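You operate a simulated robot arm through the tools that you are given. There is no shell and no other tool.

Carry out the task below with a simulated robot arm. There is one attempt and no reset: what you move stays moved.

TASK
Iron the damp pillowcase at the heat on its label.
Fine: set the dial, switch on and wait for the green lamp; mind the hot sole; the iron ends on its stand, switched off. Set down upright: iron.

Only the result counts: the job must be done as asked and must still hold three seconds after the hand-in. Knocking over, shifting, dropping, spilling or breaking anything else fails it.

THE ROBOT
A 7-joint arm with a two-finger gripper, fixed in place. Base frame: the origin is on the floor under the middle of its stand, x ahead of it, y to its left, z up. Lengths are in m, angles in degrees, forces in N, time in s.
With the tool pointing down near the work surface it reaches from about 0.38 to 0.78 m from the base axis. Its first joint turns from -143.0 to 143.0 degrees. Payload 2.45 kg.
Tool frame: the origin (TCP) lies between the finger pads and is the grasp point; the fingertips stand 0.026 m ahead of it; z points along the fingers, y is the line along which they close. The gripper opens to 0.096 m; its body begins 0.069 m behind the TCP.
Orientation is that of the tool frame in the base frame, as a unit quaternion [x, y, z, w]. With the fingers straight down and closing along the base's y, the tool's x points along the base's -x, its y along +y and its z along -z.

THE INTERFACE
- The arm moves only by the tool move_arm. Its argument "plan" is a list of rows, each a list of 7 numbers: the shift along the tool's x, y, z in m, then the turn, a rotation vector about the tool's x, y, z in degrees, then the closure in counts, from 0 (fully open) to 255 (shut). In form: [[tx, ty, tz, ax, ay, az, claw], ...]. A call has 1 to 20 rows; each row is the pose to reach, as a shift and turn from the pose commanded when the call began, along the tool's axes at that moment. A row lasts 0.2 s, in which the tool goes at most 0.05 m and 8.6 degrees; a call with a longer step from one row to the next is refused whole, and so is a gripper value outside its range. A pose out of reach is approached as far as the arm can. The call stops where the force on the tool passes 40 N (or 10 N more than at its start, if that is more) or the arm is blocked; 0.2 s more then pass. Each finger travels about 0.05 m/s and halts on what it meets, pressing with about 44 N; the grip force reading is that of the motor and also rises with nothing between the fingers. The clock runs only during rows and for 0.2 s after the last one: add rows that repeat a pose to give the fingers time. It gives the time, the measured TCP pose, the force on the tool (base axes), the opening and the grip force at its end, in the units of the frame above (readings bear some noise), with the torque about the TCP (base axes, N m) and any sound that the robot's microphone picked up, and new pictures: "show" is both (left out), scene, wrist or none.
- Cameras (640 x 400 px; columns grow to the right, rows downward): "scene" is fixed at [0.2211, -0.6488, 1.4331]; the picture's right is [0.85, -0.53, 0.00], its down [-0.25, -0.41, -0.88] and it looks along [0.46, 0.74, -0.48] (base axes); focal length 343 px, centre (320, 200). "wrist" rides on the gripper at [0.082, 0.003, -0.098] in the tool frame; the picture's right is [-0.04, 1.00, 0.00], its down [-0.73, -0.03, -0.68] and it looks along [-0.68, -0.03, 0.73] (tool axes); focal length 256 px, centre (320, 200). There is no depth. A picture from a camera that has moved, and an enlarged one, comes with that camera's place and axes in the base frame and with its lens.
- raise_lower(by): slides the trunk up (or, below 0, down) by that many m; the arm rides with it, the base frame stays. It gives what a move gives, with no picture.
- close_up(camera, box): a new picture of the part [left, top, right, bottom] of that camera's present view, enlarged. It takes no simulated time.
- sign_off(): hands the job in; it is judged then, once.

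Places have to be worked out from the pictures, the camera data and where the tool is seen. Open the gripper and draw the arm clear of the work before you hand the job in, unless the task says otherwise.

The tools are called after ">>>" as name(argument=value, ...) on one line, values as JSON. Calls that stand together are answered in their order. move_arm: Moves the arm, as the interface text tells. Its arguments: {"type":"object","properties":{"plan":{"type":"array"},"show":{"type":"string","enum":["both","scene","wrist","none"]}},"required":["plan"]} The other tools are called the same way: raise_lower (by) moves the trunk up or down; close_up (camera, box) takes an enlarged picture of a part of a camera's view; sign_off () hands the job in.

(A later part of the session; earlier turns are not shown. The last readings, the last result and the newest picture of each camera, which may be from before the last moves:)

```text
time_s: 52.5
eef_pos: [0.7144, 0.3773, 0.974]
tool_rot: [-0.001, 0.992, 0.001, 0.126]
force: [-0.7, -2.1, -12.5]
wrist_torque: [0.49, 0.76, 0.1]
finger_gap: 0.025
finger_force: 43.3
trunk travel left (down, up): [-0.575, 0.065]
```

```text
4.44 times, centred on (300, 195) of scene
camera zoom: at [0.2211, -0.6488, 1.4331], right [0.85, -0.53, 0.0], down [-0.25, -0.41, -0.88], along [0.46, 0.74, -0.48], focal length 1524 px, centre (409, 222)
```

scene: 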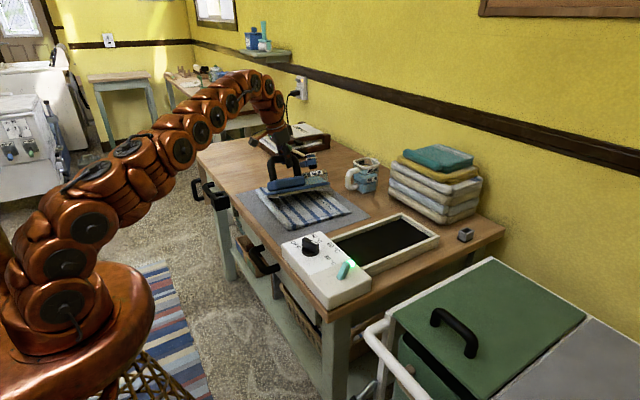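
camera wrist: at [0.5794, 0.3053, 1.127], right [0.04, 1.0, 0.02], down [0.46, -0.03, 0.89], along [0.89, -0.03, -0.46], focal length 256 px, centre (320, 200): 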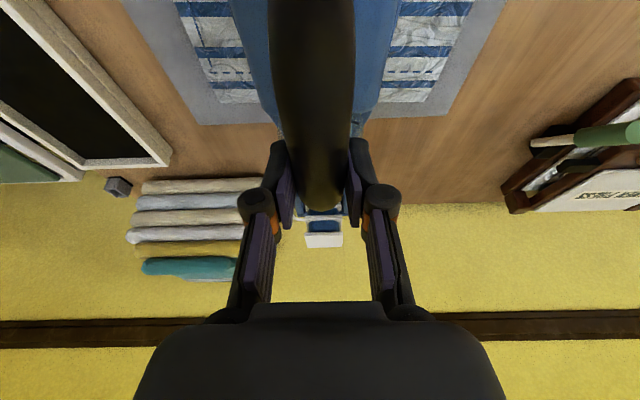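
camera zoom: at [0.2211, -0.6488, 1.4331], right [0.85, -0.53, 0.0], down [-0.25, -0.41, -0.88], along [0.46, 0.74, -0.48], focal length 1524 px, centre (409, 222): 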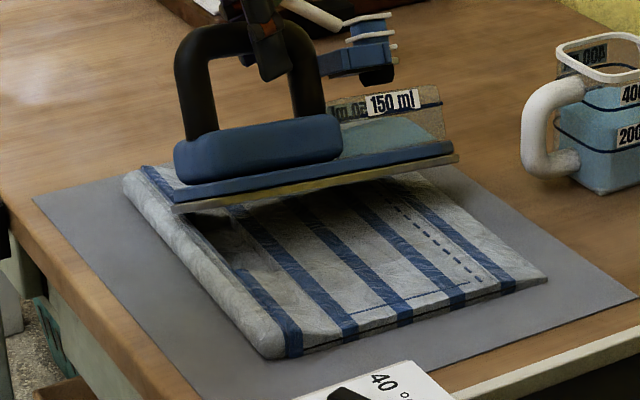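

The iron has swung sideways about the round handle bar in the grip (its -y side is raised) because of the strong sideways drag. I look closer to judge the angle before correcting.

>>> close_up(camera="scene", box=[260, 140, 350, 210])

>>> close_up(camera="wrist", box=[150, 0, 490, 220])

```text
5.71 times, centred on (305, 175) of scene
camera zoom: at [0.2211, -0.6488, 1.4331], right [0.85, -0.53, 0.0], down [-0.25, -0.41, -0.88], along [0.46, 0.74, -0.48], focal length 1959 px, centre (406, 343)
```

zoom: 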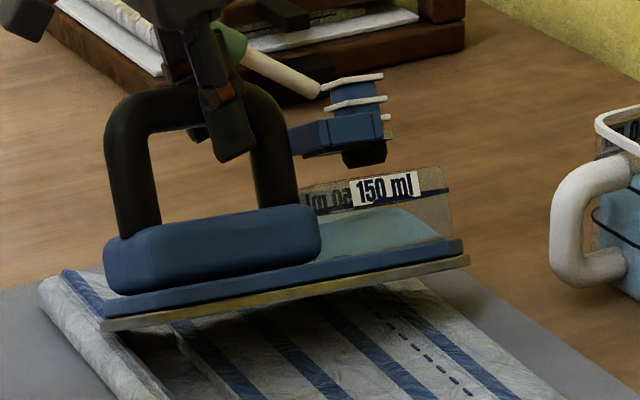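

```text
1.82 times, centred on (320, 110) of wrist
camera zoom: at [0.6088, 0.3797, 1.0496], right [0.04, 1.0, 0.01], down [0.54, -0.03, 0.84], along [0.84, -0.02, -0.54], focal length 465 px, centre (320, 364)
```

zoom: 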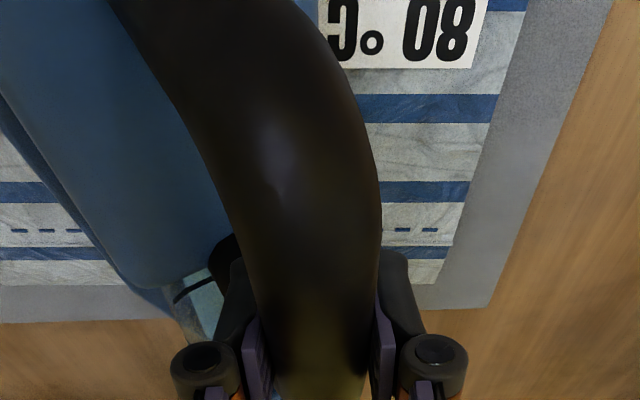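

The iron has rolled about 20° in the grip (bottom swung to -y). I drag it gently toward -y while lowering a little, so cloth friction and gravity roll it back flat, and check after a short stretch.

>>> move_arm(plan=[[0.0002, -0.008, 0.001, 0, 0, 0, 255], [0.0005, -0.018, 0.002, 0, 0, 0, 255], [0.0007, -0.03, 0.003, 0, 0, 0, 255]], show="none")

>>> close_up(camera="scene", box=[250, 140, 350, 210])

```text
time_s: 53.3
eef_pos: [0.715, 0.344, 0.9742]
tool_rot: [0.0, 0.992, 0.001, 0.128]
force: [-8.3, -2.8, 3.8]
wrist_torque: [0.16, -0.1, -0.11]
finger_gap: 0.0254
finger_force: 43.4
trunk travel left (down, up): [-0.575, 0.065]
```

```text
5.71 times, centred on (300, 175) of scene
camera zoom: at [0.2211, -0.6488, 1.4331], right [0.85, -0.53, 0.0], down [-0.25, -0.41, -0.88], along [0.46, 0.74, -0.48], focal length 1959 px, centre (434, 343)
```

zoom: 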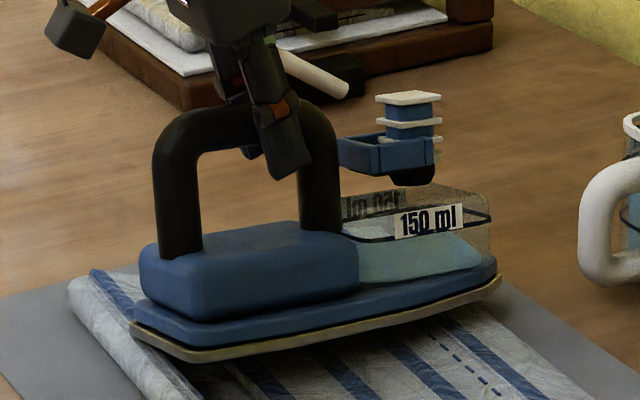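

It rolled back a good part of the way. I continue the same gentle drag toward -y.

>>> move_arm(plan=[[0.0002, -0.008, 0.0007, 0, 0, 0, 255], [0.0004, -0.018, 0.0014, 0, 0, 0, 255], [0.0005, -0.028, 0.002, 0, 0, 0, 255]], show="none")

>>> close_up(camera="scene", box=[250, 140, 350, 210])

>>> close_up(camera="wrist", box=[150, 0, 490, 220])

```text
time_s: 54.1
eef_pos: [0.7173, 0.3172, 0.9697]
tool_rot: [0.0, 0.992, 0.0, 0.126]
force: [-0.6, 0.2, -12.2]
wrist_torque: [0.18, -0.02, 0.06]
finger_gap: 0.0254
finger_force: 44.3
trunk travel left (down, up): [-0.575, 0.065]
```

```text
5.71 times, centred on (300, 175) of scene
camera zoom: at [0.2211, -0.6488, 1.4331], right [0.85, -0.53, 0.0], down [-0.25, -0.41, -0.88], along [0.46, 0.74, -0.48], focal length 1959 px, centre (434, 343)
```

zoom: 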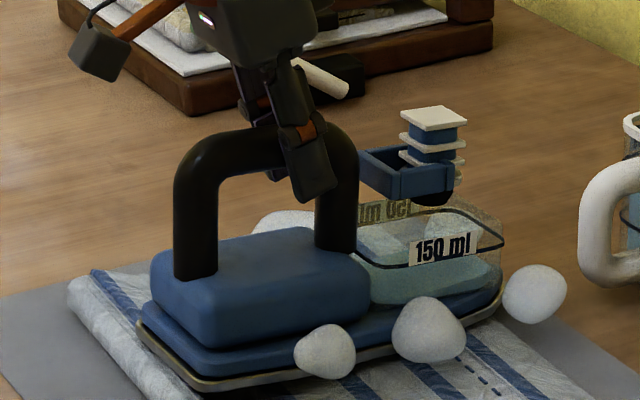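

```text
1.82 times, centred on (320, 110) of wrist
camera zoom: at [0.6116, 0.3198, 1.0447], right [0.04, 1.0, 0.01], down [0.54, -0.03, 0.84], along [0.84, -0.03, -0.54], focal length 465 px, centre (320, 364)
```

zoom: 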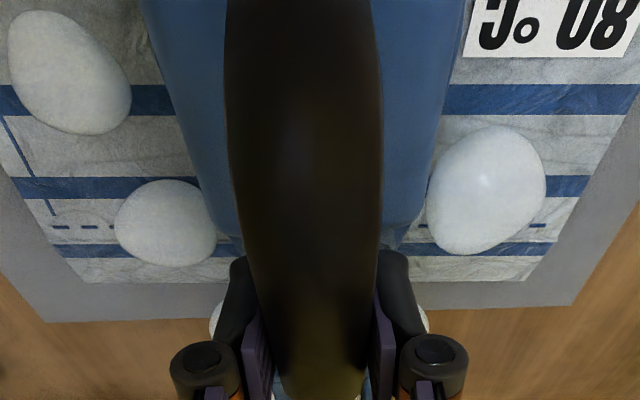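

The iron is flat again (steam on both sides, torque near zero, 4 N). I now keep the load light and sweep at x≈0.717 toward -y, rising slightly with the cloth.

>>> move_arm(plan=[[0, -0.008, 0.0005, 0, 0, 0, 255], [0, -0.018, 0.0005, 0, 0, 0, 255], [0, -0.028, 0.0004, 0, 0, 0, 255], [0, -0.038, 0.0002, 0, 0, 0, 255], [0, -0.048, 0, 0, 0, 0, 255], [0, -0.058, -0.0002, 0, 0, 0, 255]], show="none")

>>> close_up(camera="scene", box=[230, 150, 370, 240])

```text
time_s: 55.5
eef_pos: [0.7154, 0.2584, 0.9692]
tool_rot: [0.0, 0.992, 0.001, 0.127]
force: [0.0, 0.7, -16.9]
wrist_torque: [0.01, 0.22, -0.01]
finger_gap: 0.0254
finger_force: 44.1
trunk travel left (down, up): [-0.575, 0.065]
```

```text
4.44 times, centred on (300, 195) of scene
camera zoom: at [0.2211, -0.6488, 1.4331], right [0.85, -0.53, 0.0], down [-0.25, -0.41, -0.88], along [0.46, 0.74, -0.48], focal length 1524 px, centre (409, 222)
```

zoom: 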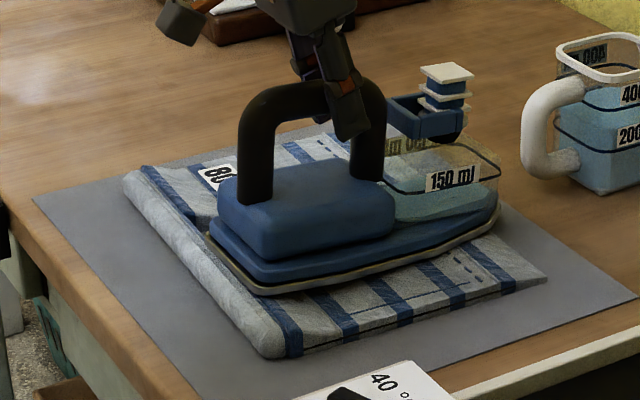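

Contact was lost again, so I lower 2 mm while moving on toward -y.

>>> move_arm(plan=[[0.0003, -0.004, 0.001, 0, 0, 0, 255], [0.0005, -0.01, 0.002, 0, 0, 0, 255], [0.0005, -0.018, 0.0025, 0, 0, 0, 255]], show="none")

>>> close_up(camera="scene", box=[230, 150, 370, 240])

```text
time_s: 56.3
eef_pos: [0.7155, 0.2414, 0.9683]
tool_rot: [0.0, 0.992, 0.001, 0.128]
force: [-0.8, 0.7, -8.6]
wrist_torque: [-0.16, -0.35, 0.09]
finger_gap: 0.0255
finger_force: 43.7
trunk travel left (down, up): [-0.575, 0.065]
```

```text
4.44 times, centred on (300, 195) of scene
camera zoom: at [0.2211, -0.6488, 1.4331], right [0.85, -0.53, 0.0], down [-0.25, -0.41, -0.88], along [0.46, 0.74, -0.48], focal length 1524 px, centre (409, 222)
```

zoom: 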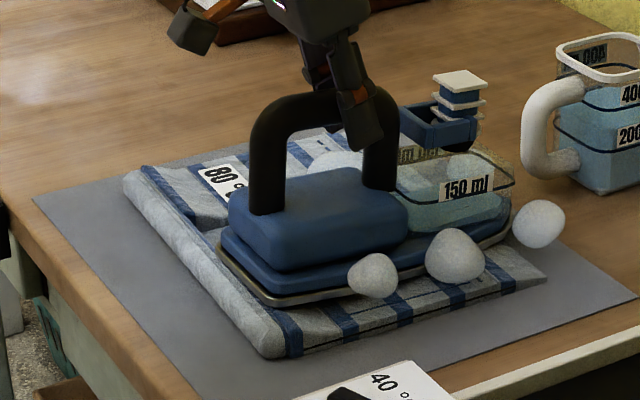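

Good contact (8 N) with steam. I continue at this height to the -y edge.

>>> move_arm(plan=[[0, -0.01, 0, 0, 0, 0, 255], [0, -0.02, 0, 0, 0, 0, 255], [0, -0.03, 0, 0, 0, 0, 255], [0, -0.04, 0, 0, 0, 0, 255], [0, -0.047, 0, 0, 0, 0, 255]], show="none")

>>> close_up(camera="scene", box=[230, 150, 370, 240])

```text
time_s: 57.5
eef_pos: [0.716, 0.1952, 0.968]
tool_rot: [0.0, 0.992, 0.001, 0.128]
force: [-0.5, 1.7, -5.5]
wrist_torque: [-0.03, -0.67, 0.22]
finger_gap: 0.0252
finger_force: 43.7
trunk travel left (down, up): [-0.575, 0.065]
```

```text
4.44 times, centred on (300, 195) of scene
camera zoom: at [0.2211, -0.6488, 1.4331], right [0.85, -0.53, 0.0], down [-0.25, -0.41, -0.88], along [0.46, 0.74, -0.48], focal length 1524 px, centre (409, 222)
```

zoom: 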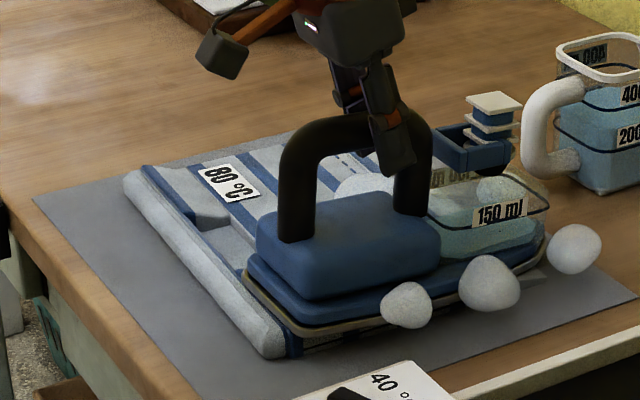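

The ironed area already looks smooth. It is slightly nose-heavy, so I take back 1° of pitch and sweep toward +y with light load.

>>> move_arm(plan=[[0, 0.006, 0, 0, -1, 0, 255], [0, 0.016, 0, 0, -1, 0, 255], [0, 0.026, 0, 0, -1, 0, 255], [0, 0.037, 0, 0, -1, 0, 255], [0, 0.048, 0, 0, -1, 0, 255], [0, 0.059, 0, 0, -1, 0, 255], [0, 0.07, 0, 0, -1, 0, 255]], show="none")

>>> close_up(camera="scene", box=[230, 150, 370, 240])

```text
time_s: 59.1
eef_pos: [0.7144, 0.2655, 0.9681]
tool_rot: [0.0, 0.991, 0.001, 0.136]
force: [0.2, -0.9, -9.7]
wrist_torque: [0.13, -0.22, 0.03]
finger_gap: 0.0253
finger_force: 43.9
trunk travel left (down, up): [-0.575, 0.065]
```

```text
4.44 times, centred on (300, 195) of scene
camera zoom: at [0.2211, -0.6488, 1.4331], right [0.85, -0.53, 0.0], down [-0.25, -0.41, -0.88], along [0.46, 0.74, -0.48], focal length 1524 px, centre (409, 222)
```

zoom: 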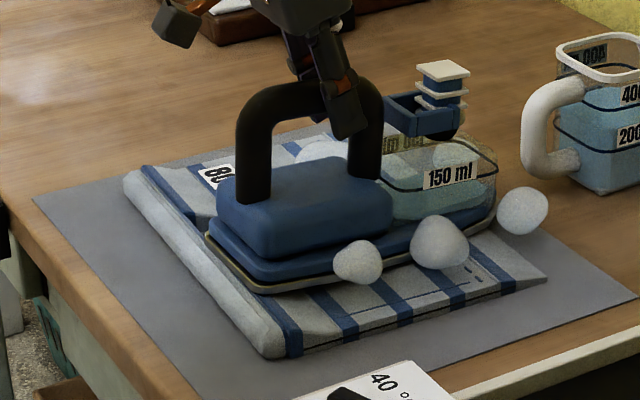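

Steam and a light 7 N load continue; the -y part now looks smooth as well. I carry on to the +y edge.

>>> move_arm(plan=[[0, 0.01, 0, 0, 0, 0, 255], [0, 0.021, 0, 0, 0, 0, 255], [0, 0.032, 0, 0, 0, 0, 255], [0, 0.043, 0, 0, 0, 0, 255], [0, 0.054, 0, 0, 0, 0, 255], [0, 0.065, 0, 0, 0, 0, 255], [0, 0.076, 0, 0, 0, 0, 255]], show="none")

>>> close_up(camera="scene", box=[230, 150, 370, 240])

```text
time_s: 60.7
eef_pos: [0.7164, 0.3404, 0.969]
tool_rot: [0.0, 0.991, 0.002, 0.137]
force: [-0.1, -0.5, -7.1]
wrist_torque: [0.22, -0.02, 0.1]
finger_gap: 0.0253
finger_force: 43.8
trunk travel left (down, up): [-0.575, 0.065]
```

```text
4.44 times, centred on (300, 195) of scene
camera zoom: at [0.2211, -0.6488, 1.4331], right [0.85, -0.53, 0.0], down [-0.25, -0.41, -0.88], along [0.46, 0.74, -0.48], focal length 1524 px, centre (409, 222)
```

zoom: 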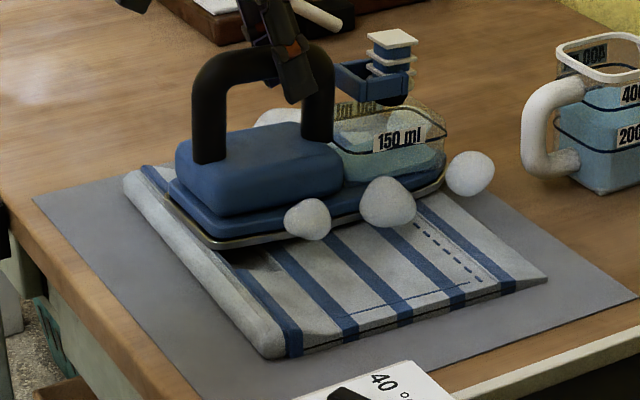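

The crossed cloth is visibly smooth. I finish this pass to y≈0.41.

>>> move_arm(plan=[[0, 0.01, 0, 0, 0, 0, 255], [0, 0.021, 0, 0, 0, 0, 255], [0, 0.032, 0, 0, 0, 0, 255], [0, 0.043, 0, 0, 0, 0, 255], [0, 0.054, 0, 0, 0, 0, 255], [0, 0.065, 0, 0, 0, 0, 255], [0, 0.073, 0, 0, 0, 0, 255]], show="both")

>>> close_up(camera="scene", box=[230, 150, 370, 240])

```text
time_s: 62.3
eef_pos: [0.7153, 0.4124, 0.9682]
tool_rot: [-0.001, 0.991, 0.0, 0.137]
force: [-1.1, -0.3, -10.6]
wrist_torque: [0.29, -0.29, -0.01]
finger_gap: 0.0249
finger_force: 43.7
trunk travel left (down, up): [-0.575, 0.065]
camera wrist: at [0.61, 0.416, 1.0418], right [0.04, 1.0, 0.01], down [0.52, -0.03, 0.85], along [0.85, -0.02, -0.52], focal length 256 px, centre (320, 200)
```

scene: 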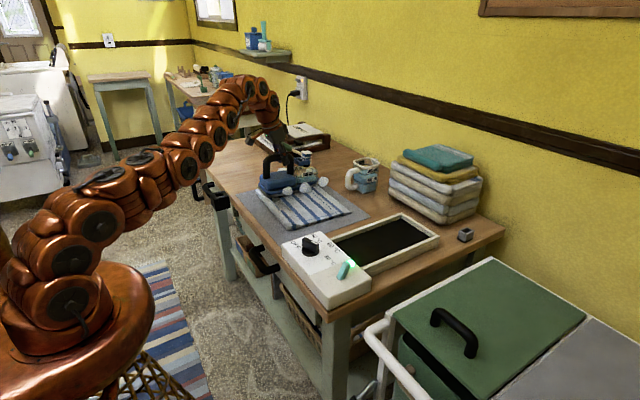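
wrist: 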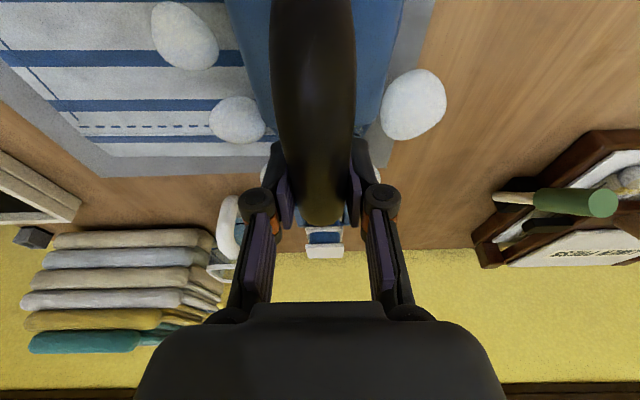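

```text
4.44 times, centred on (300, 195) of scene
camera zoom: at [0.2211, -0.6488, 1.4331], right [0.85, -0.53, 0.0], down [-0.25, -0.41, -0.88], along [0.46, 0.74, -0.48], focal length 1524 px, centre (409, 222)
```

zoom: 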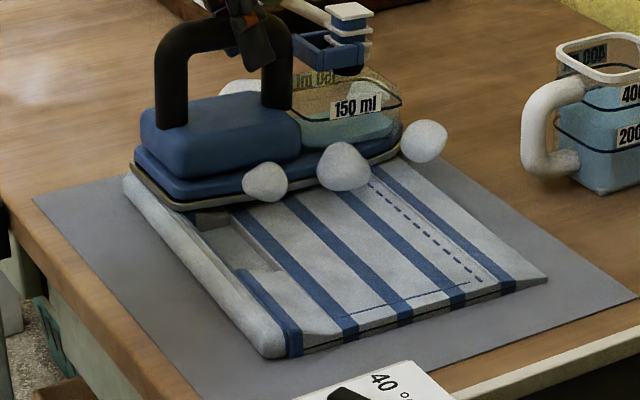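

The flat area is smooth. For the raised near hem I lift 1.2 cm, move back 3 cm so the heel overlaps the hem, and lower gently to touch.

>>> move_arm(plan=[[-0.0016, 0, -0.0058, 0, 0, 0, 255], [-0.0033, 0, -0.0116, 0, 0, 0, 255], [0.0112, 0, -0.0156, 0, 0, 0, 255], [0.0256, -0.002, -0.0197, 0, 0, 0, 255], [0.0264, -0.006, -0.0168, 0, 0, 0, 255]], show="none")

>>> close_up(camera="scene", box=[230, 150, 370, 240])

```text
time_s: 63.5
eef_pos: [0.6859, 0.4069, 0.9758]
tool_rot: [-0.001, 0.991, 0.001, 0.135]
force: [-0.7, -0.4, -15.8]
wrist_torque: [0.02, 0.29, -0.02]
finger_gap: 0.0254
finger_force: 44.2
trunk travel left (down, up): [-0.575, 0.065]
```

```text
4.44 times, centred on (300, 195) of scene
camera zoom: at [0.2211, -0.6488, 1.4331], right [0.85, -0.53, 0.0], down [-0.25, -0.41, -0.88], along [0.46, 0.74, -0.48], focal length 1524 px, centre (409, 222)
```

zoom: 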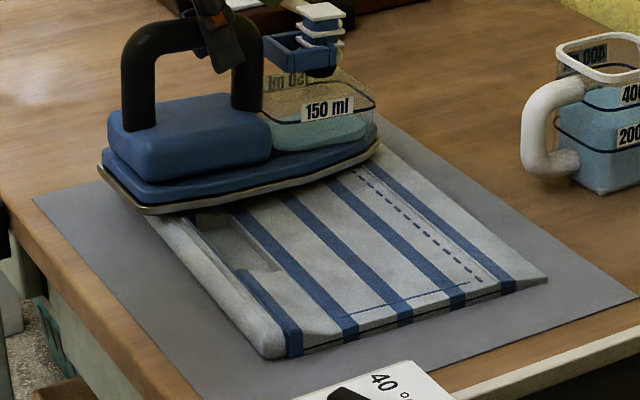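

Just above the cloth. I lower 2 mm and begin the hem sweep.

>>> move_arm(plan=[[0.0003, -0.003, 0.001, 0, 0, 0, 255], [0.0006, -0.008, 0.002, 0, 0, 0, 255], [0.0006, -0.016, 0.0025, 0, 0, 0, 255]], show="none")

>>> close_up(camera="scene", box=[230, 150, 370, 240])

```text
time_s: 64.3
eef_pos: [0.6855, 0.3923, 0.9727]
tool_rot: [0.001, 0.991, 0.0, 0.135]
force: [-0.1, -0.2, -16.3]
wrist_torque: [0.03, 0.3, 0.03]
finger_gap: 0.0252
finger_force: 44.6
trunk travel left (down, up): [-0.575, 0.065]
```

```text
4.44 times, centred on (300, 195) of scene
camera zoom: at [0.2211, -0.6488, 1.4331], right [0.85, -0.53, 0.0], down [-0.25, -0.41, -0.88], along [0.46, 0.74, -0.48], focal length 1524 px, centre (409, 222)
```

zoom: 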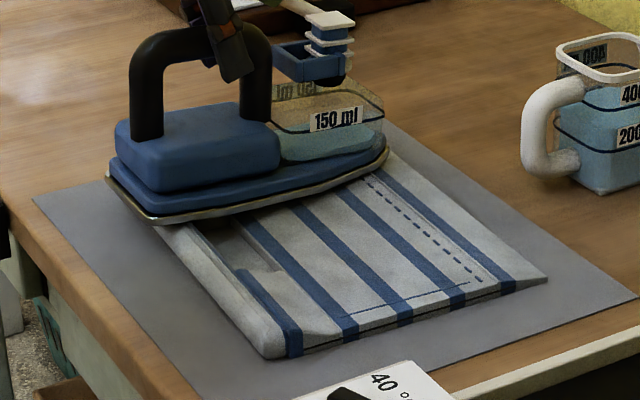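

Still free. I lower another 2.5 mm while moving.

>>> move_arm(plan=[[0.0003, -0.004, 0.0012, 0, 0, 0, 255], [0.0006, -0.008, 0.0022, 0, 0, 0, 255], [0.0007, -0.014, 0.0027, 0, 0, 0, 255]], show="none")

>>> close_up(camera="scene", box=[230, 150, 370, 240])

```text
time_s: 65.1
eef_pos: [0.6852, 0.3778, 0.971]
tool_rot: [0.0, 0.991, 0.0, 0.135]
force: [-0.1, -0.4, -17.2]
wrist_torque: [0.04, 0.24, -0.01]
finger_gap: 0.0253
finger_force: 44.0
trunk travel left (down, up): [-0.575, 0.065]
```

```text
4.44 times, centred on (300, 195) of scene
camera zoom: at [0.2211, -0.6488, 1.4331], right [0.85, -0.53, 0.0], down [-0.25, -0.41, -0.88], along [0.46, 0.74, -0.48], focal length 1524 px, centre (409, 222)
```

zoom: 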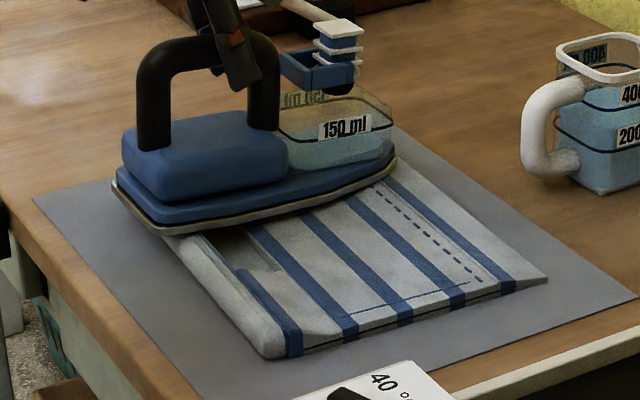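

No contact yet; apparently the bar slid about 1 cm toward the palm during the harder pressing, so heights are lower now. I lower another 2.5 mm.

>>> move_arm(plan=[[0.0003, -0.004, 0.0012, 0, 0, 0, 255], [0.0006, -0.008, 0.0022, 0, 0, 0, 255], [0.0007, -0.014, 0.0027, 0, 0, 0, 255]], show="none")

>>> close_up(camera="scene", box=[230, 150, 370, 240])

>>> close_up(camera="wrist", box=[150, 0, 490, 260])

```text
time_s: 65.9
eef_pos: [0.6851, 0.3632, 0.9701]
tool_rot: [-0.001, 0.99, 0.001, 0.138]
force: [0.8, 3.6, -6.7]
wrist_torque: [0.18, -0.57, 0.18]
finger_gap: 0.0255
finger_force: 43.8
trunk travel left (down, up): [-0.575, 0.065]
```

```text
4.44 times, centred on (300, 195) of scene
camera zoom: at [0.2211, -0.6488, 1.4331], right [0.85, -0.53, 0.0], down [-0.25, -0.41, -0.88], along [0.46, 0.74, -0.48], focal length 1524 px, centre (409, 222)
```

zoom: 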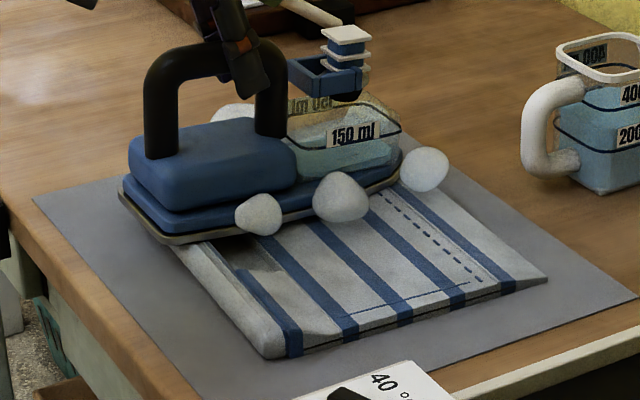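

```text
1.54 times, centred on (320, 130) of wrist
camera zoom: at [0.5794, 0.3668, 1.0434], right [0.04, 1.0, 0.01], down [0.52, -0.03, 0.85], along [0.85, -0.02, -0.52], focal length 394 px, centre (320, 308)
```

zoom: 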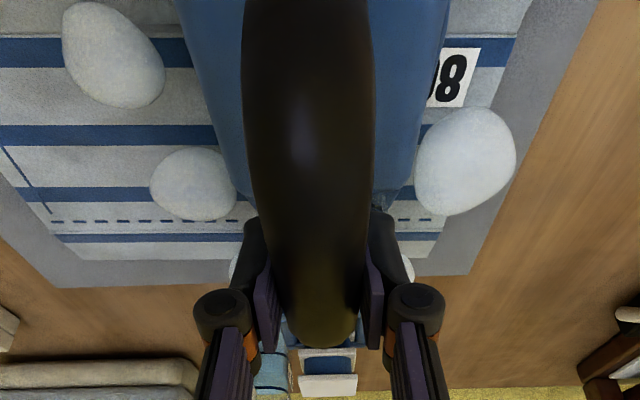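

Contact with steam at 10 N, somewhat nose-heavy; I ease the pitch by 1.5° and sweep the hem line toward -y.

>>> move_arm(plan=[[0, -0.005, 0, 0, -1, 0, 255], [0, -0.014, 0, 0, -1.5, 0, 255], [0, -0.025, 0, 0, -1.5, 0, 255], [0, -0.036, 0, 0, -1.5, 0, 255], [0, -0.047, 0, 0, -1.5, 0, 255], [0, -0.058, 0, 0, -1.5, 0, 255]], show="none")

>>> close_up(camera="scene", box=[230, 150, 370, 240])

```text
time_s: 67.3
eef_pos: [0.6869, 0.3064, 0.9719]
tool_rot: [-0.001, 0.988, 0.002, 0.152]
force: [11.3, 12.2, 17.4]
wrist_torque: [-0.01, 0.69, -0.18]
finger_gap: 0.0254
finger_force: 44.0
trunk travel left (down, up): [-0.575, 0.065]
```

```text
4.44 times, centred on (300, 195) of scene
camera zoom: at [0.2211, -0.6488, 1.4331], right [0.85, -0.53, 0.0], down [-0.25, -0.41, -0.88], along [0.46, 0.74, -0.48], focal length 1524 px, centre (409, 222)
```

zoom: 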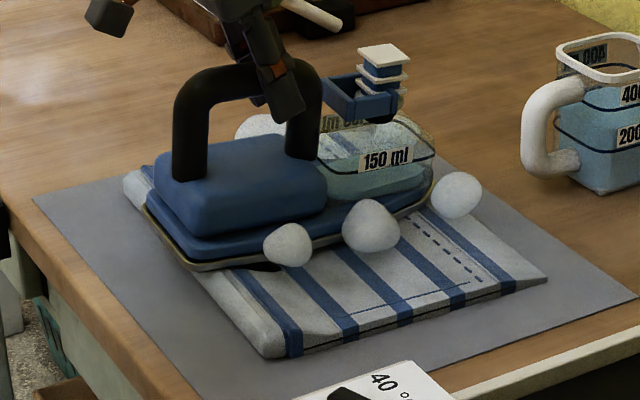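

The load rose to 34 N, so I raise 2.5 mm at once, add half a degree back, and continue more lightly.

>>> move_arm(plan=[[-0.0008, 0, -0.0025, 0, 0.5, 0, 255], [-0.0008, -0.006, -0.0025, 0, 0.5, 0, 255], [-0.0008, -0.016, -0.0025, 0, 0.5, 0, 255], [-0.0008, -0.026, -0.0025, 0, 0.5, 0, 255]], show="none")

>>> close_up(camera="scene", box=[230, 150, 370, 240])

```text
time_s: 68.3
eef_pos: [0.6867, 0.2785, 0.973]
tool_rot: [0.001, 0.989, 0.001, 0.146]
force: [17.1, 7.7, 23.2]
wrist_torque: [-0.08, 0.21, -0.17]
finger_gap: 0.0254
finger_force: 44.0
trunk travel left (down, up): [-0.575, 0.065]
```

```text
4.44 times, centred on (300, 195) of scene
camera zoom: at [0.2211, -0.6488, 1.4331], right [0.85, -0.53, 0.0], down [-0.25, -0.41, -0.88], along [0.46, 0.74, -0.48], focal length 1524 px, centre (409, 222)
```

zoom: 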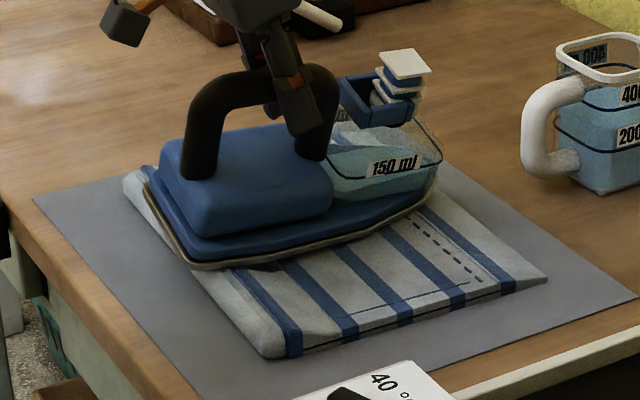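

The iron has tipped about the bar the other way under the lateral drag, so I lift it clear at once and then look at both the cloth and the iron.

>>> move_arm(plan=[[-0.003, 0, -0.0096, 0, 0, 0, 255], [-0.006, 0, -0.019, 0, 0, 0, 255], [-0.009, 0, -0.0287, 0, 0, 0, 255], [-0.009, 0, -0.0287, 0, 0, 0, 255]], show="both")

>>> close_up(camera="scene", box=[230, 140, 370, 240])

>>> close_up(camera="wrist", box=[150, 0, 490, 260])

```text
time_s: 69.3
eef_pos: [0.6862, 0.2788, 1.0018]
tool_rot: [0.001, 0.99, 0.0, 0.143]
force: [0.1, 0.2, -15.8]
wrist_torque: [-0.1, 0.29, 0.0]
finger_gap: 0.0251
finger_force: 44.0
trunk travel left (down, up): [-0.575, 0.065]
camera wrist: at [0.5789, 0.2826, 1.0732], right [0.04, 1.0, 0.01], down [0.51, -0.03, 0.86], along [0.86, -0.03, -0.51], focal length 256 px, centre (320, 200)
```

scene: 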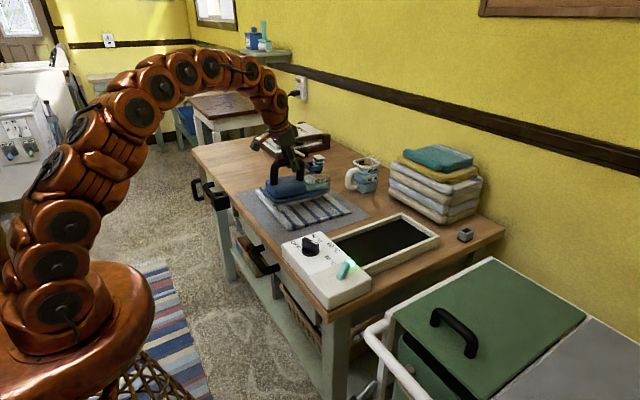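
wrist: 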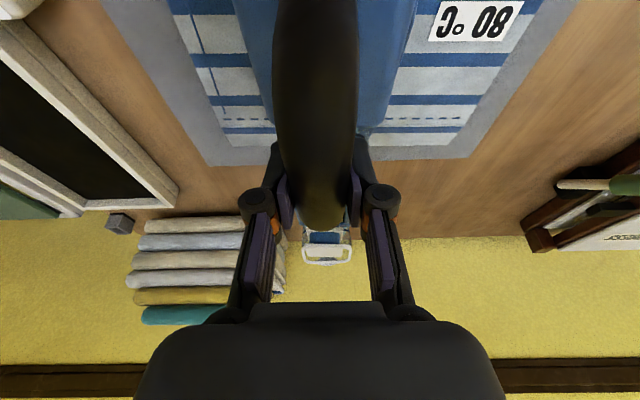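

```text
4.00 times, centred on (300, 190) of scene
camera zoom: at [0.2211, -0.6488, 1.4331], right [0.85, -0.53, 0.0], down [-0.25, -0.41, -0.88], along [0.46, 0.74, -0.48], focal length 1371 px, centre (400, 240)
```

zoom: 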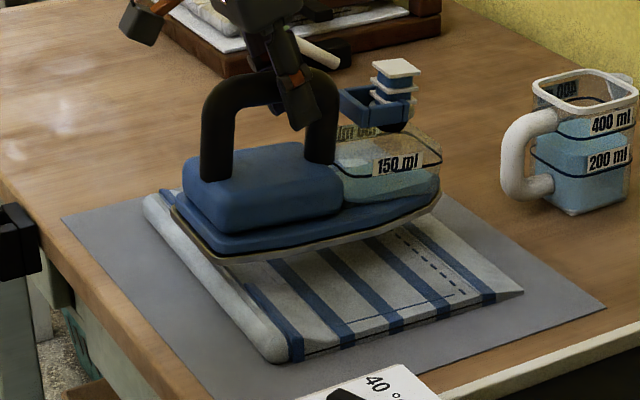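

```text
1.54 times, centred on (320, 130) of wrist
camera zoom: at [0.5789, 0.2826, 1.0732], right [0.04, 1.0, 0.01], down [0.51, -0.03, 0.86], along [0.86, -0.03, -0.51], focal length 394 px, centre (320, 308)
```

zoom: 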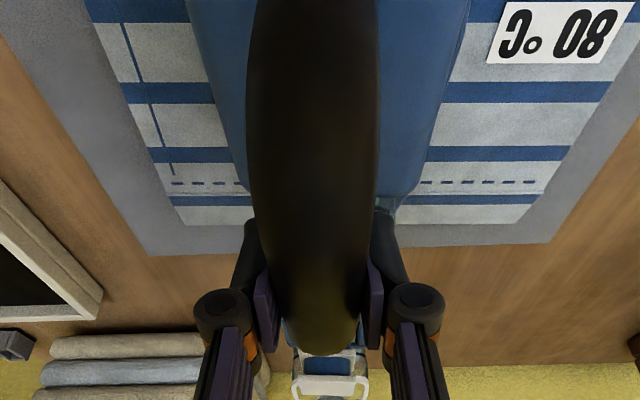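

The cloth looks smooth everywhere visible, and the iron hangs nearly level again (roll torque only -0.1 N m). I lift and carry it back over the stand at z≈1.06, restoring the 20° tilt so the iron is level, and then inspect the whole cloth.

>>> move_arm(plan=[[-0.0056, 0, -0.0192, 0, 0, 0, 255], [-0.0113, 0, -0.0384, 0, 0, 0, 255], [-0.0164, -0.01, -0.0556, 0, -0.4, 0, 255], [-0.0164, -0.035, -0.0556, 0, -0.8, 0, 255], [-0.0164, -0.065, -0.0556, 0, -1.2, 0, 255], [-0.026, -0.095, -0.0528, 0, -1.6, 0, 255], [-0.0356, -0.125, -0.05, 0, -2, 0, 255], [-0.0452, -0.155, -0.0471, 0, -2.4, 0, 255], [-0.0548, -0.185, -0.0443, 0, -2.8, 0, 255], [-0.0644, -0.215, -0.0415, 0, -3.2, 0, 255], [-0.0739, -0.245, -0.0387, 0, -3.6, 0, 255], [-0.0835, -0.275, -0.0359, 0, -3.6, 0, 255], [-0.0912, -0.303, -0.0336, 0, -3.6, 0, 255], [-0.0958, -0.323, -0.0323, 0, -3.6, 0, 255], [-0.0958, -0.3338, -0.0323, 0, -3.6, 0, 255]], show="both")

>>> close_up(camera="scene", box=[230, 150, 370, 250])

>>> close_up(camera="scene", box=[310, 150, 450, 280])

```text
time_s: 72.5
eef_pos: [0.7676, -0.0544, 1.0584]
tool_rot: [0.0, 0.984, 0.001, 0.176]
force: [0.1, 0.2, -17.4]
wrist_torque: [-0.06, 0.37, 0.01]
finger_gap: 0.0251
finger_force: 44.3
trunk travel left (down, up): [-0.575, 0.065]
camera wrist: at [0.6571, -0.0521, 1.124], right [0.04, 1.0, 0.02], down [0.45, -0.03, 0.89], along [0.89, -0.03, -0.45], focal length 256 px, centre (320, 200)
```

scene: 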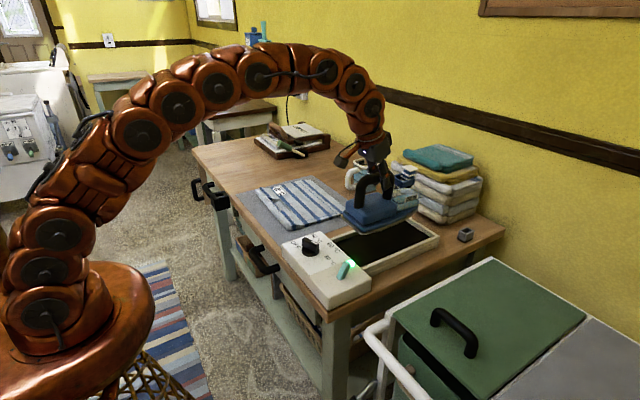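
wrist: 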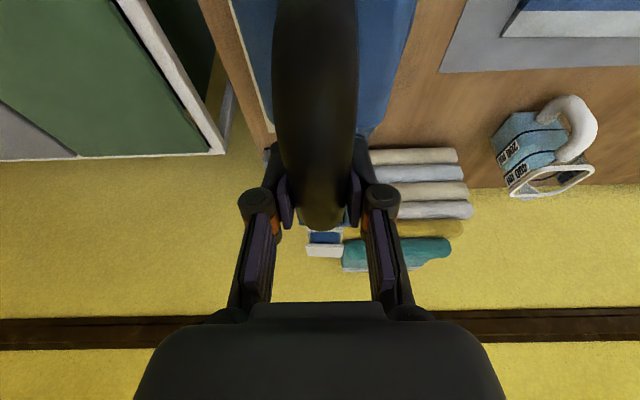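

```text
4.00 times, centred on (300, 200) of scene
camera zoom: at [0.2211, -0.6488, 1.4331], right [0.85, -0.53, 0.0], down [-0.25, -0.41, -0.88], along [0.46, 0.74, -0.48], focal length 1371 px, centre (400, 200)
```

zoom: 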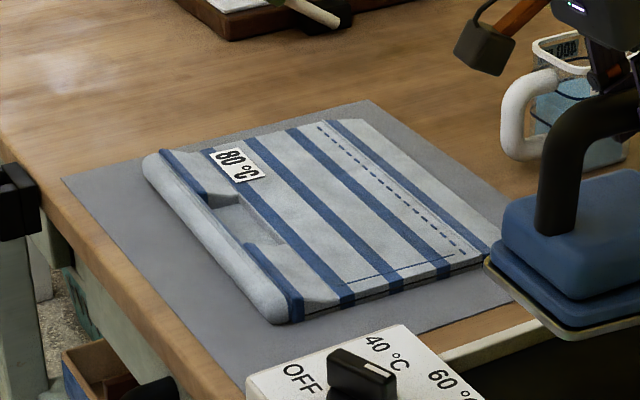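

```text
3.08 times, centred on (380, 215) of scene
camera zoom: at [0.2211, -0.6488, 1.4331], right [0.85, -0.53, 0.0], down [-0.25, -0.41, -0.88], along [0.46, 0.74, -0.48], focal length 1055 px, centre (135, 154)
```

zoom: 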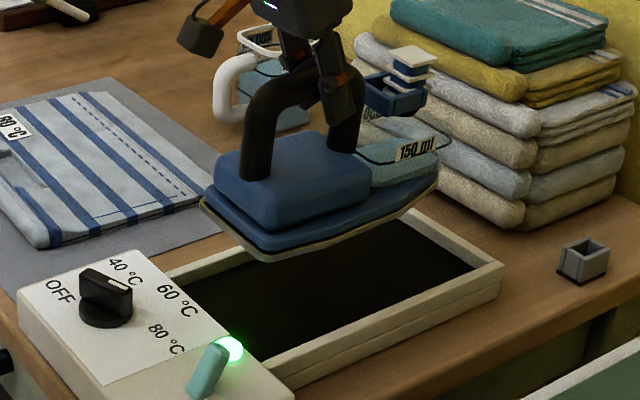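

The pillowcase lies in place and looks smooth. I zoom in harder on it to make sure no wrinkled patch remains before setting the iron down.

>>> close_up(camera="scene", box=[260, 175, 310, 235])

>>> close_up(camera="scene", box=[290, 175, 350, 235])

```text
6.67 times, centred on (285, 205) of scene
camera zoom: at [0.2211, -0.6488, 1.4331], right [0.85, -0.53, 0.0], down [-0.25, -0.41, -0.88], along [0.46, 0.74, -0.48], focal length 2285 px, centre (553, 167)
```

zoom: 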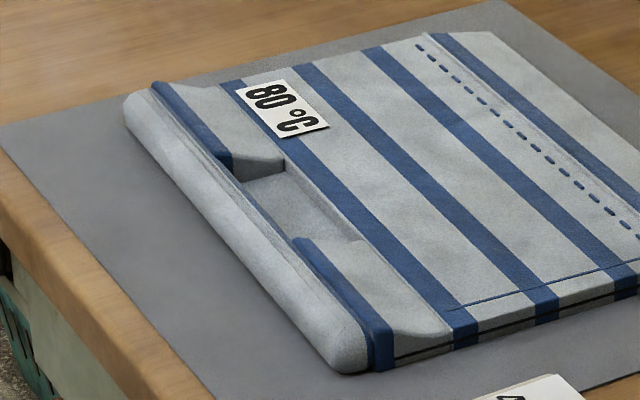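

```text
6.67 times, centred on (320, 205) of scene
camera zoom: at [0.2211, -0.6488, 1.4331], right [0.85, -0.53, 0.0], down [-0.25, -0.41, -0.88], along [0.46, 0.74, -0.48], focal length 2285 px, centre (320, 167)
```

zoom: 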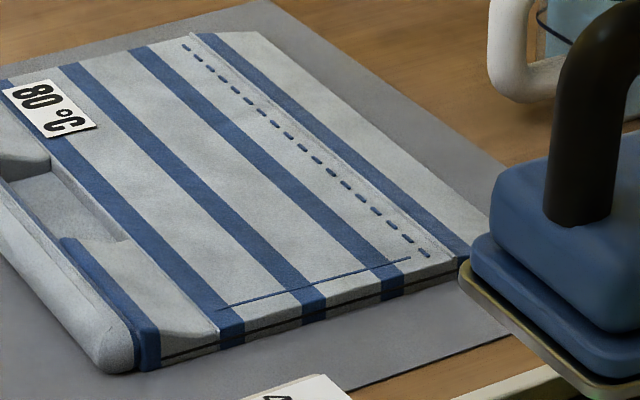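

The pillowcase is smooth all over. The iron hangs about 3° rolled to the -y side, so I level it with a small counter-turn and lower it to about 1 cm above the stand.

>>> move_arm(plan=[[0, 0, 0, 1.4, 0, -0.5, 255], [0, 0, 0, 2.8, 0, -1.0, 255], [0.0086, 0, 0.0235, 2.8, 0, -1.0, 255], [0.0171, 0, 0.047, 2.8, 0, -1.0, 255], [0.024, 0, 0.0658, 2.8, 0, -1.0, 255], [0.024, 0, 0.0658, 2.8, 0, -1.0, 255]], show="both")

>>> close_up(camera="scene", box=[310, 160, 450, 280])

```text
time_s: 73.9
eef_pos: [0.7686, -0.0527, 0.9882]
tool_rot: [-0.004, 0.984, -0.024, 0.174]
force: [-4.3, -0.6, -15.7]
wrist_torque: [0.04, 0.84, 0.06]
finger_gap: 0.025
finger_force: 44.0
trunk travel left (down, up): [-0.575, 0.065]
camera wrist: at [0.6578, -0.0467, 1.053], right [0.04, 1.0, -0.04], down [0.46, 0.02, 0.89], along [0.89, -0.05, -0.45], focal length 256 px, centre (320, 200)
```

scene: 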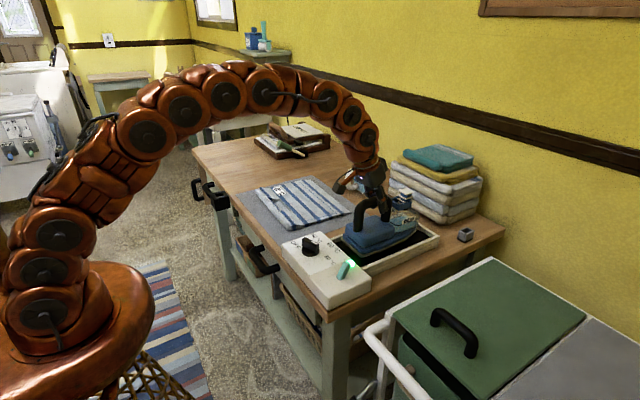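
wrist: 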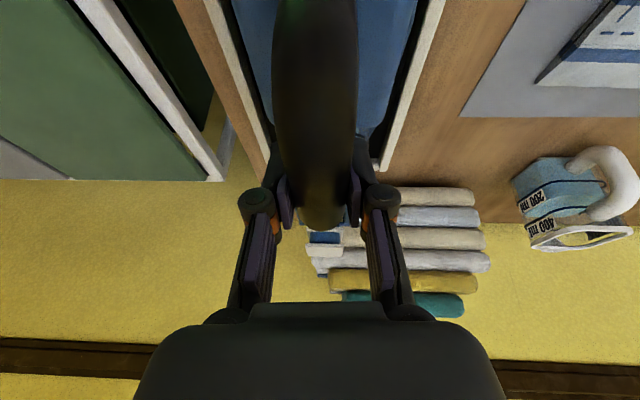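

```text
3.33 times, centred on (380, 220) of scene
camera zoom: at [0.2211, -0.6488, 1.4331], right [0.85, -0.53, 0.0], down [-0.25, -0.41, -0.88], along [0.46, 0.74, -0.48], focal length 1143 px, centre (120, 133)
```

zoom: 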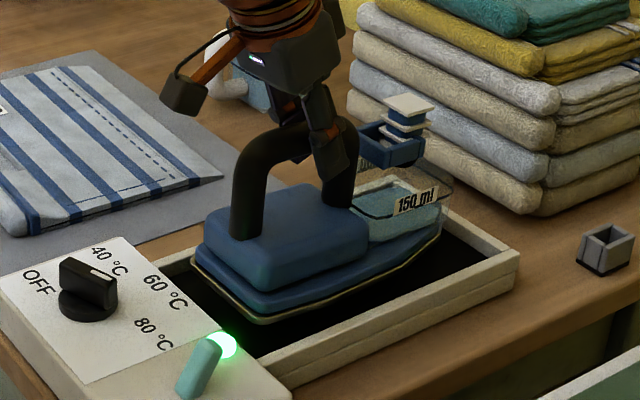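

There is a small backward force (-4.3 N in x) and torque, suggesting the sole touches the stand somewhere. I look closely before lowering further.

>>> close_up(camera="scene", box=[360, 200, 450, 270])

>>> close_up(camera="wrist", box=[200, 0, 440, 270])

>>> close_up(camera="scene", box=[335, 210, 425, 280])

```text
5.71 times, centred on (405, 235) of scene
camera zoom: at [0.2211, -0.6488, 1.4331], right [0.85, -0.53, 0.0], down [-0.25, -0.41, -0.88], along [0.46, 0.74, -0.48], focal length 1959 px, centre (-166, 0)
```

zoom: 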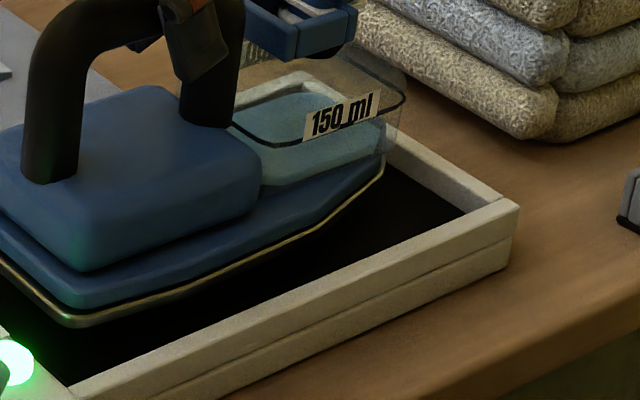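

```text
1.48 times, centred on (320, 135) of wrist
camera zoom: at [0.6578, -0.0467, 1.053], right [0.04, 1.0, -0.04], down [0.46, 0.02, 0.89], along [0.89, -0.05, -0.45], focal length 379 px, centre (320, 296)
```

zoom: 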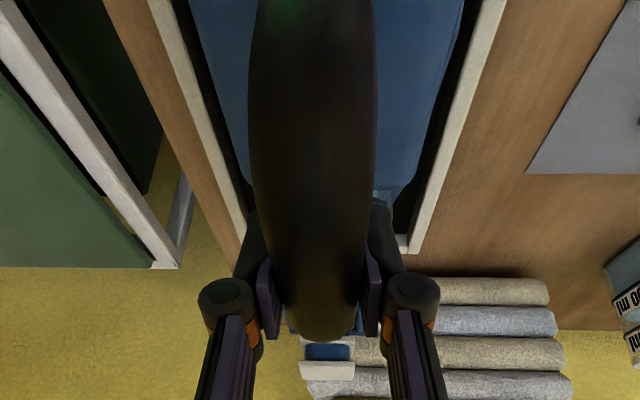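

```text
5.71 times, centred on (380, 245) of scene
camera zoom: at [0.2211, -0.6488, 1.4331], right [0.85, -0.53, 0.0], down [-0.25, -0.41, -0.88], along [0.46, 0.74, -0.48], focal length 1959 px, centre (-23, -57)
```

zoom: 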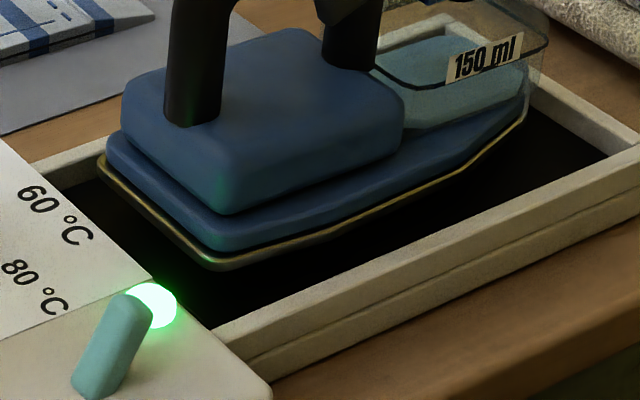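

The nose tip appears to touch the stand's far wall: the iron sits about 7 mm further forward in the grip than at the start. I raise 5 mm, move back 8 mm, and lower again gently.

>>> move_arm(plan=[[-0.0017, 0, -0.0047, 0, 0, 0, 255], [0.0058, -0.001, -0.0074, 0, 0, 0, 255], [0.0058, -0.002, -0.0074, 0, 0, 0, 255], [0.0082, -0.002, -0.0008, 0, 0, 0, 255], [0.0082, -0.002, -0.0008, 0, 0, 0, 255]], show="none")

>>> close_up(camera="scene", box=[335, 200, 445, 280])

```text
time_s: 75.1
eef_pos: [0.7622, -0.0552, 0.9884]
tool_rot: [-0.005, 0.984, -0.025, 0.176]
force: [0.6, -0.2, -16.2]
wrist_torque: [0.02, 0.35, 0.02]
finger_gap: 0.0254
finger_force: 43.6
trunk travel left (down, up): [-0.575, 0.065]
```

```text
5.00 times, centred on (390, 240) of scene
camera zoom: at [0.2211, -0.6488, 1.4331], right [0.85, -0.53, 0.0], down [-0.25, -0.41, -0.88], along [0.46, 0.74, -0.48], focal length 1714 px, centre (-30, 0)
```

zoom: 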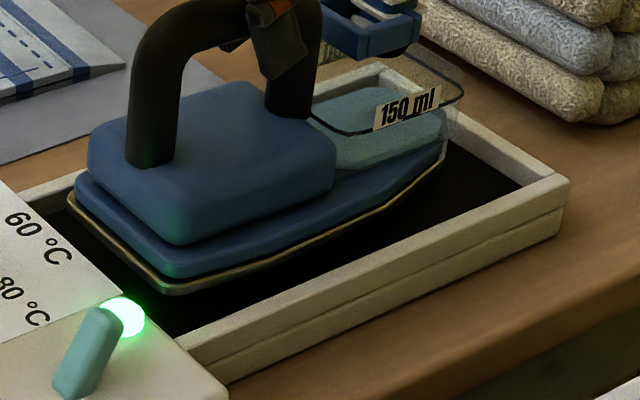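

Now it hangs free again. I lower 12 mm and read the force.

>>> move_arm(plan=[[0.0014, 0, 0.0038, 0, 0, 0, 255], [0.0027, 0, 0.0075, 0, 0, 0, 255], [0.0041, 0, 0.0113, 0, 0, 0, 255]], show="none")

>>> close_up(camera="scene", box=[335, 200, 445, 280])

```text
time_s: 75.9
eef_pos: [0.7606, -0.0577, 0.9762]
tool_rot: [-0.004, 0.984, -0.025, 0.176]
force: [0.0, 0.2, -15.6]
wrist_torque: [0.05, 0.18, 0.01]
finger_gap: 0.0252
finger_force: 44.0
trunk travel left (down, up): [-0.575, 0.065]
```

```text
5.00 times, centred on (390, 240) of scene
camera zoom: at [0.2211, -0.6488, 1.4331], right [0.85, -0.53, 0.0], down [-0.25, -0.41, -0.88], along [0.46, 0.74, -0.48], focal length 1714 px, centre (-30, 0)
```

zoom: 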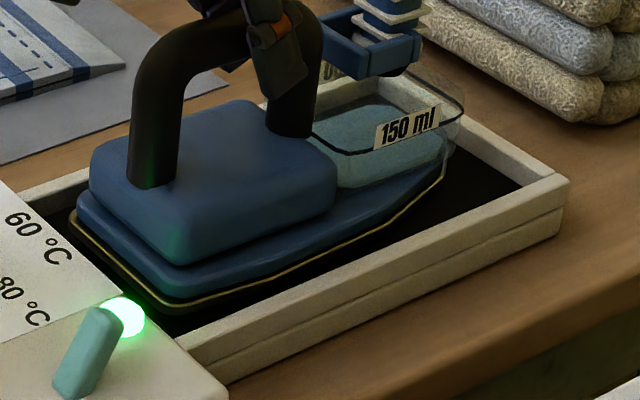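

Contact is just beginning. I lower in 2 mm steps.

>>> move_arm(plan=[[0.0003, 0.001, 0.001, 0, 0, 0, 255], [0.0007, 0.001, 0.002, 0, 0, 0, 255]], show="none")

```text
time_s: 76.5
eef_pos: [0.7615, -0.0563, 0.9741]
tool_rot: [-0.004, 0.984, -0.026, 0.178]
force: [-0.7, 0.4, -5.8]
wrist_torque: [-0.05, -1.32, -0.05]
finger_gap: 0.0251
finger_force: 44.2
trunk travel left (down, up): [-0.575, 0.065]
```

The nose tip touches first (torque -1.3 N m), so the iron is slightly nose-down in the grip. I pitch it up 2° and check.

>>> move_arm(plan=[[0, 0, 0, 0, -1, 0, 255], [0, 0, 0, 0, -2, 0, 255]], show="none")

>>> close_up(camera="scene", box=[335, 200, 445, 280])

```text
time_s: 77.1
eef_pos: [0.7607, -0.0573, 0.9729]
tool_rot: [-0.006, 0.981, -0.024, 0.191]
force: [-0.9, 0.1, -16.0]
wrist_torque: [0.0, 0.42, 0.02]
finger_gap: 0.0251
finger_force: 44.4
trunk travel left (down, up): [-0.575, 0.065]
```

```text
5.00 times, centred on (390, 240) of scene
camera zoom: at [0.2211, -0.6488, 1.4331], right [0.85, -0.53, 0.0], down [-0.25, -0.41, -0.88], along [0.46, 0.74, -0.48], focal length 1714 px, centre (-30, 0)
```

zoom: 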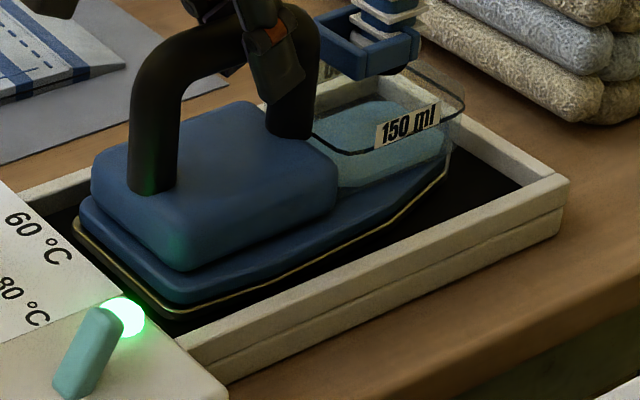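

Free again. I lower another 3 mm.

>>> move_arm(plan=[[0.0006, 0, 0.0014, 0, 0, 0, 255], [0.0011, 0, 0.0028, 0, 0, 0, 255]], show="none")

```text
time_s: 77.7
eef_pos: [0.7606, -0.0565, 0.9718]
tool_rot: [-0.005, 0.981, -0.025, 0.193]
force: [-1.2, 0.5, -9.1]
wrist_torque: [0.15, 1.07, -0.1]
finger_gap: 0.0254
finger_force: 44.0
trunk travel left (down, up): [-0.575, 0.065]
```

Now the heel touches; I take back 0.7° of pitch so both ends rest, and lower 1 mm.

>>> move_arm(plan=[[0.0002, 0, 0.0005, 0, 0.4, 0, 255], [0.0004, 0, 0.001, 0, 0.8, 0, 255]], show="none")

>>> close_up(camera="scene", box=[335, 200, 445, 280])

```text
time_s: 78.3
eef_pos: [0.7612, -0.0559, 0.9701]
tool_rot: [-0.004, 0.982, -0.024, 0.187]
force: [-2.3, -0.6, -3.9]
wrist_torque: [0.06, -1.3, -0.04]
finger_gap: 0.0253
finger_force: 43.9
trunk travel left (down, up): [-0.575, 0.065]
```

```text
5.00 times, centred on (390, 240) of scene
camera zoom: at [0.2211, -0.6488, 1.4331], right [0.85, -0.53, 0.0], down [-0.25, -0.41, -0.88], along [0.46, 0.74, -0.48], focal length 1714 px, centre (-30, 0)
```

zoom: 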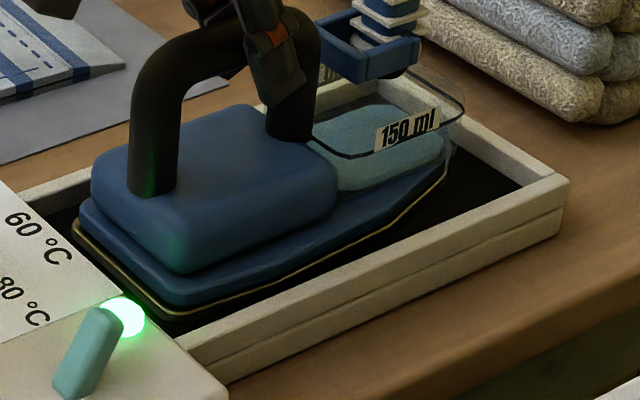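

It is flat to within half a degree, with 12 N already resting on the stand. I take back 0.4° and ease down 0.5 mm.

>>> move_arm(plan=[[0.0002, 0, 0.0005, 0, -0.4, 0, 255], [0.0002, 0, 0.0005, 0, -0.4, 0, 255]], show="none")

```text
time_s: 78.9
eef_pos: [0.761, -0.0568, 0.9704]
tool_rot: [-0.006, 0.981, -0.024, 0.19]
force: [1.4, -0.8, 5.6]
wrist_torque: [0.0, 0.65, -0.12]
finger_gap: 0.0253
finger_force: 43.8
trunk travel left (down, up): [-0.575, 0.065]
```

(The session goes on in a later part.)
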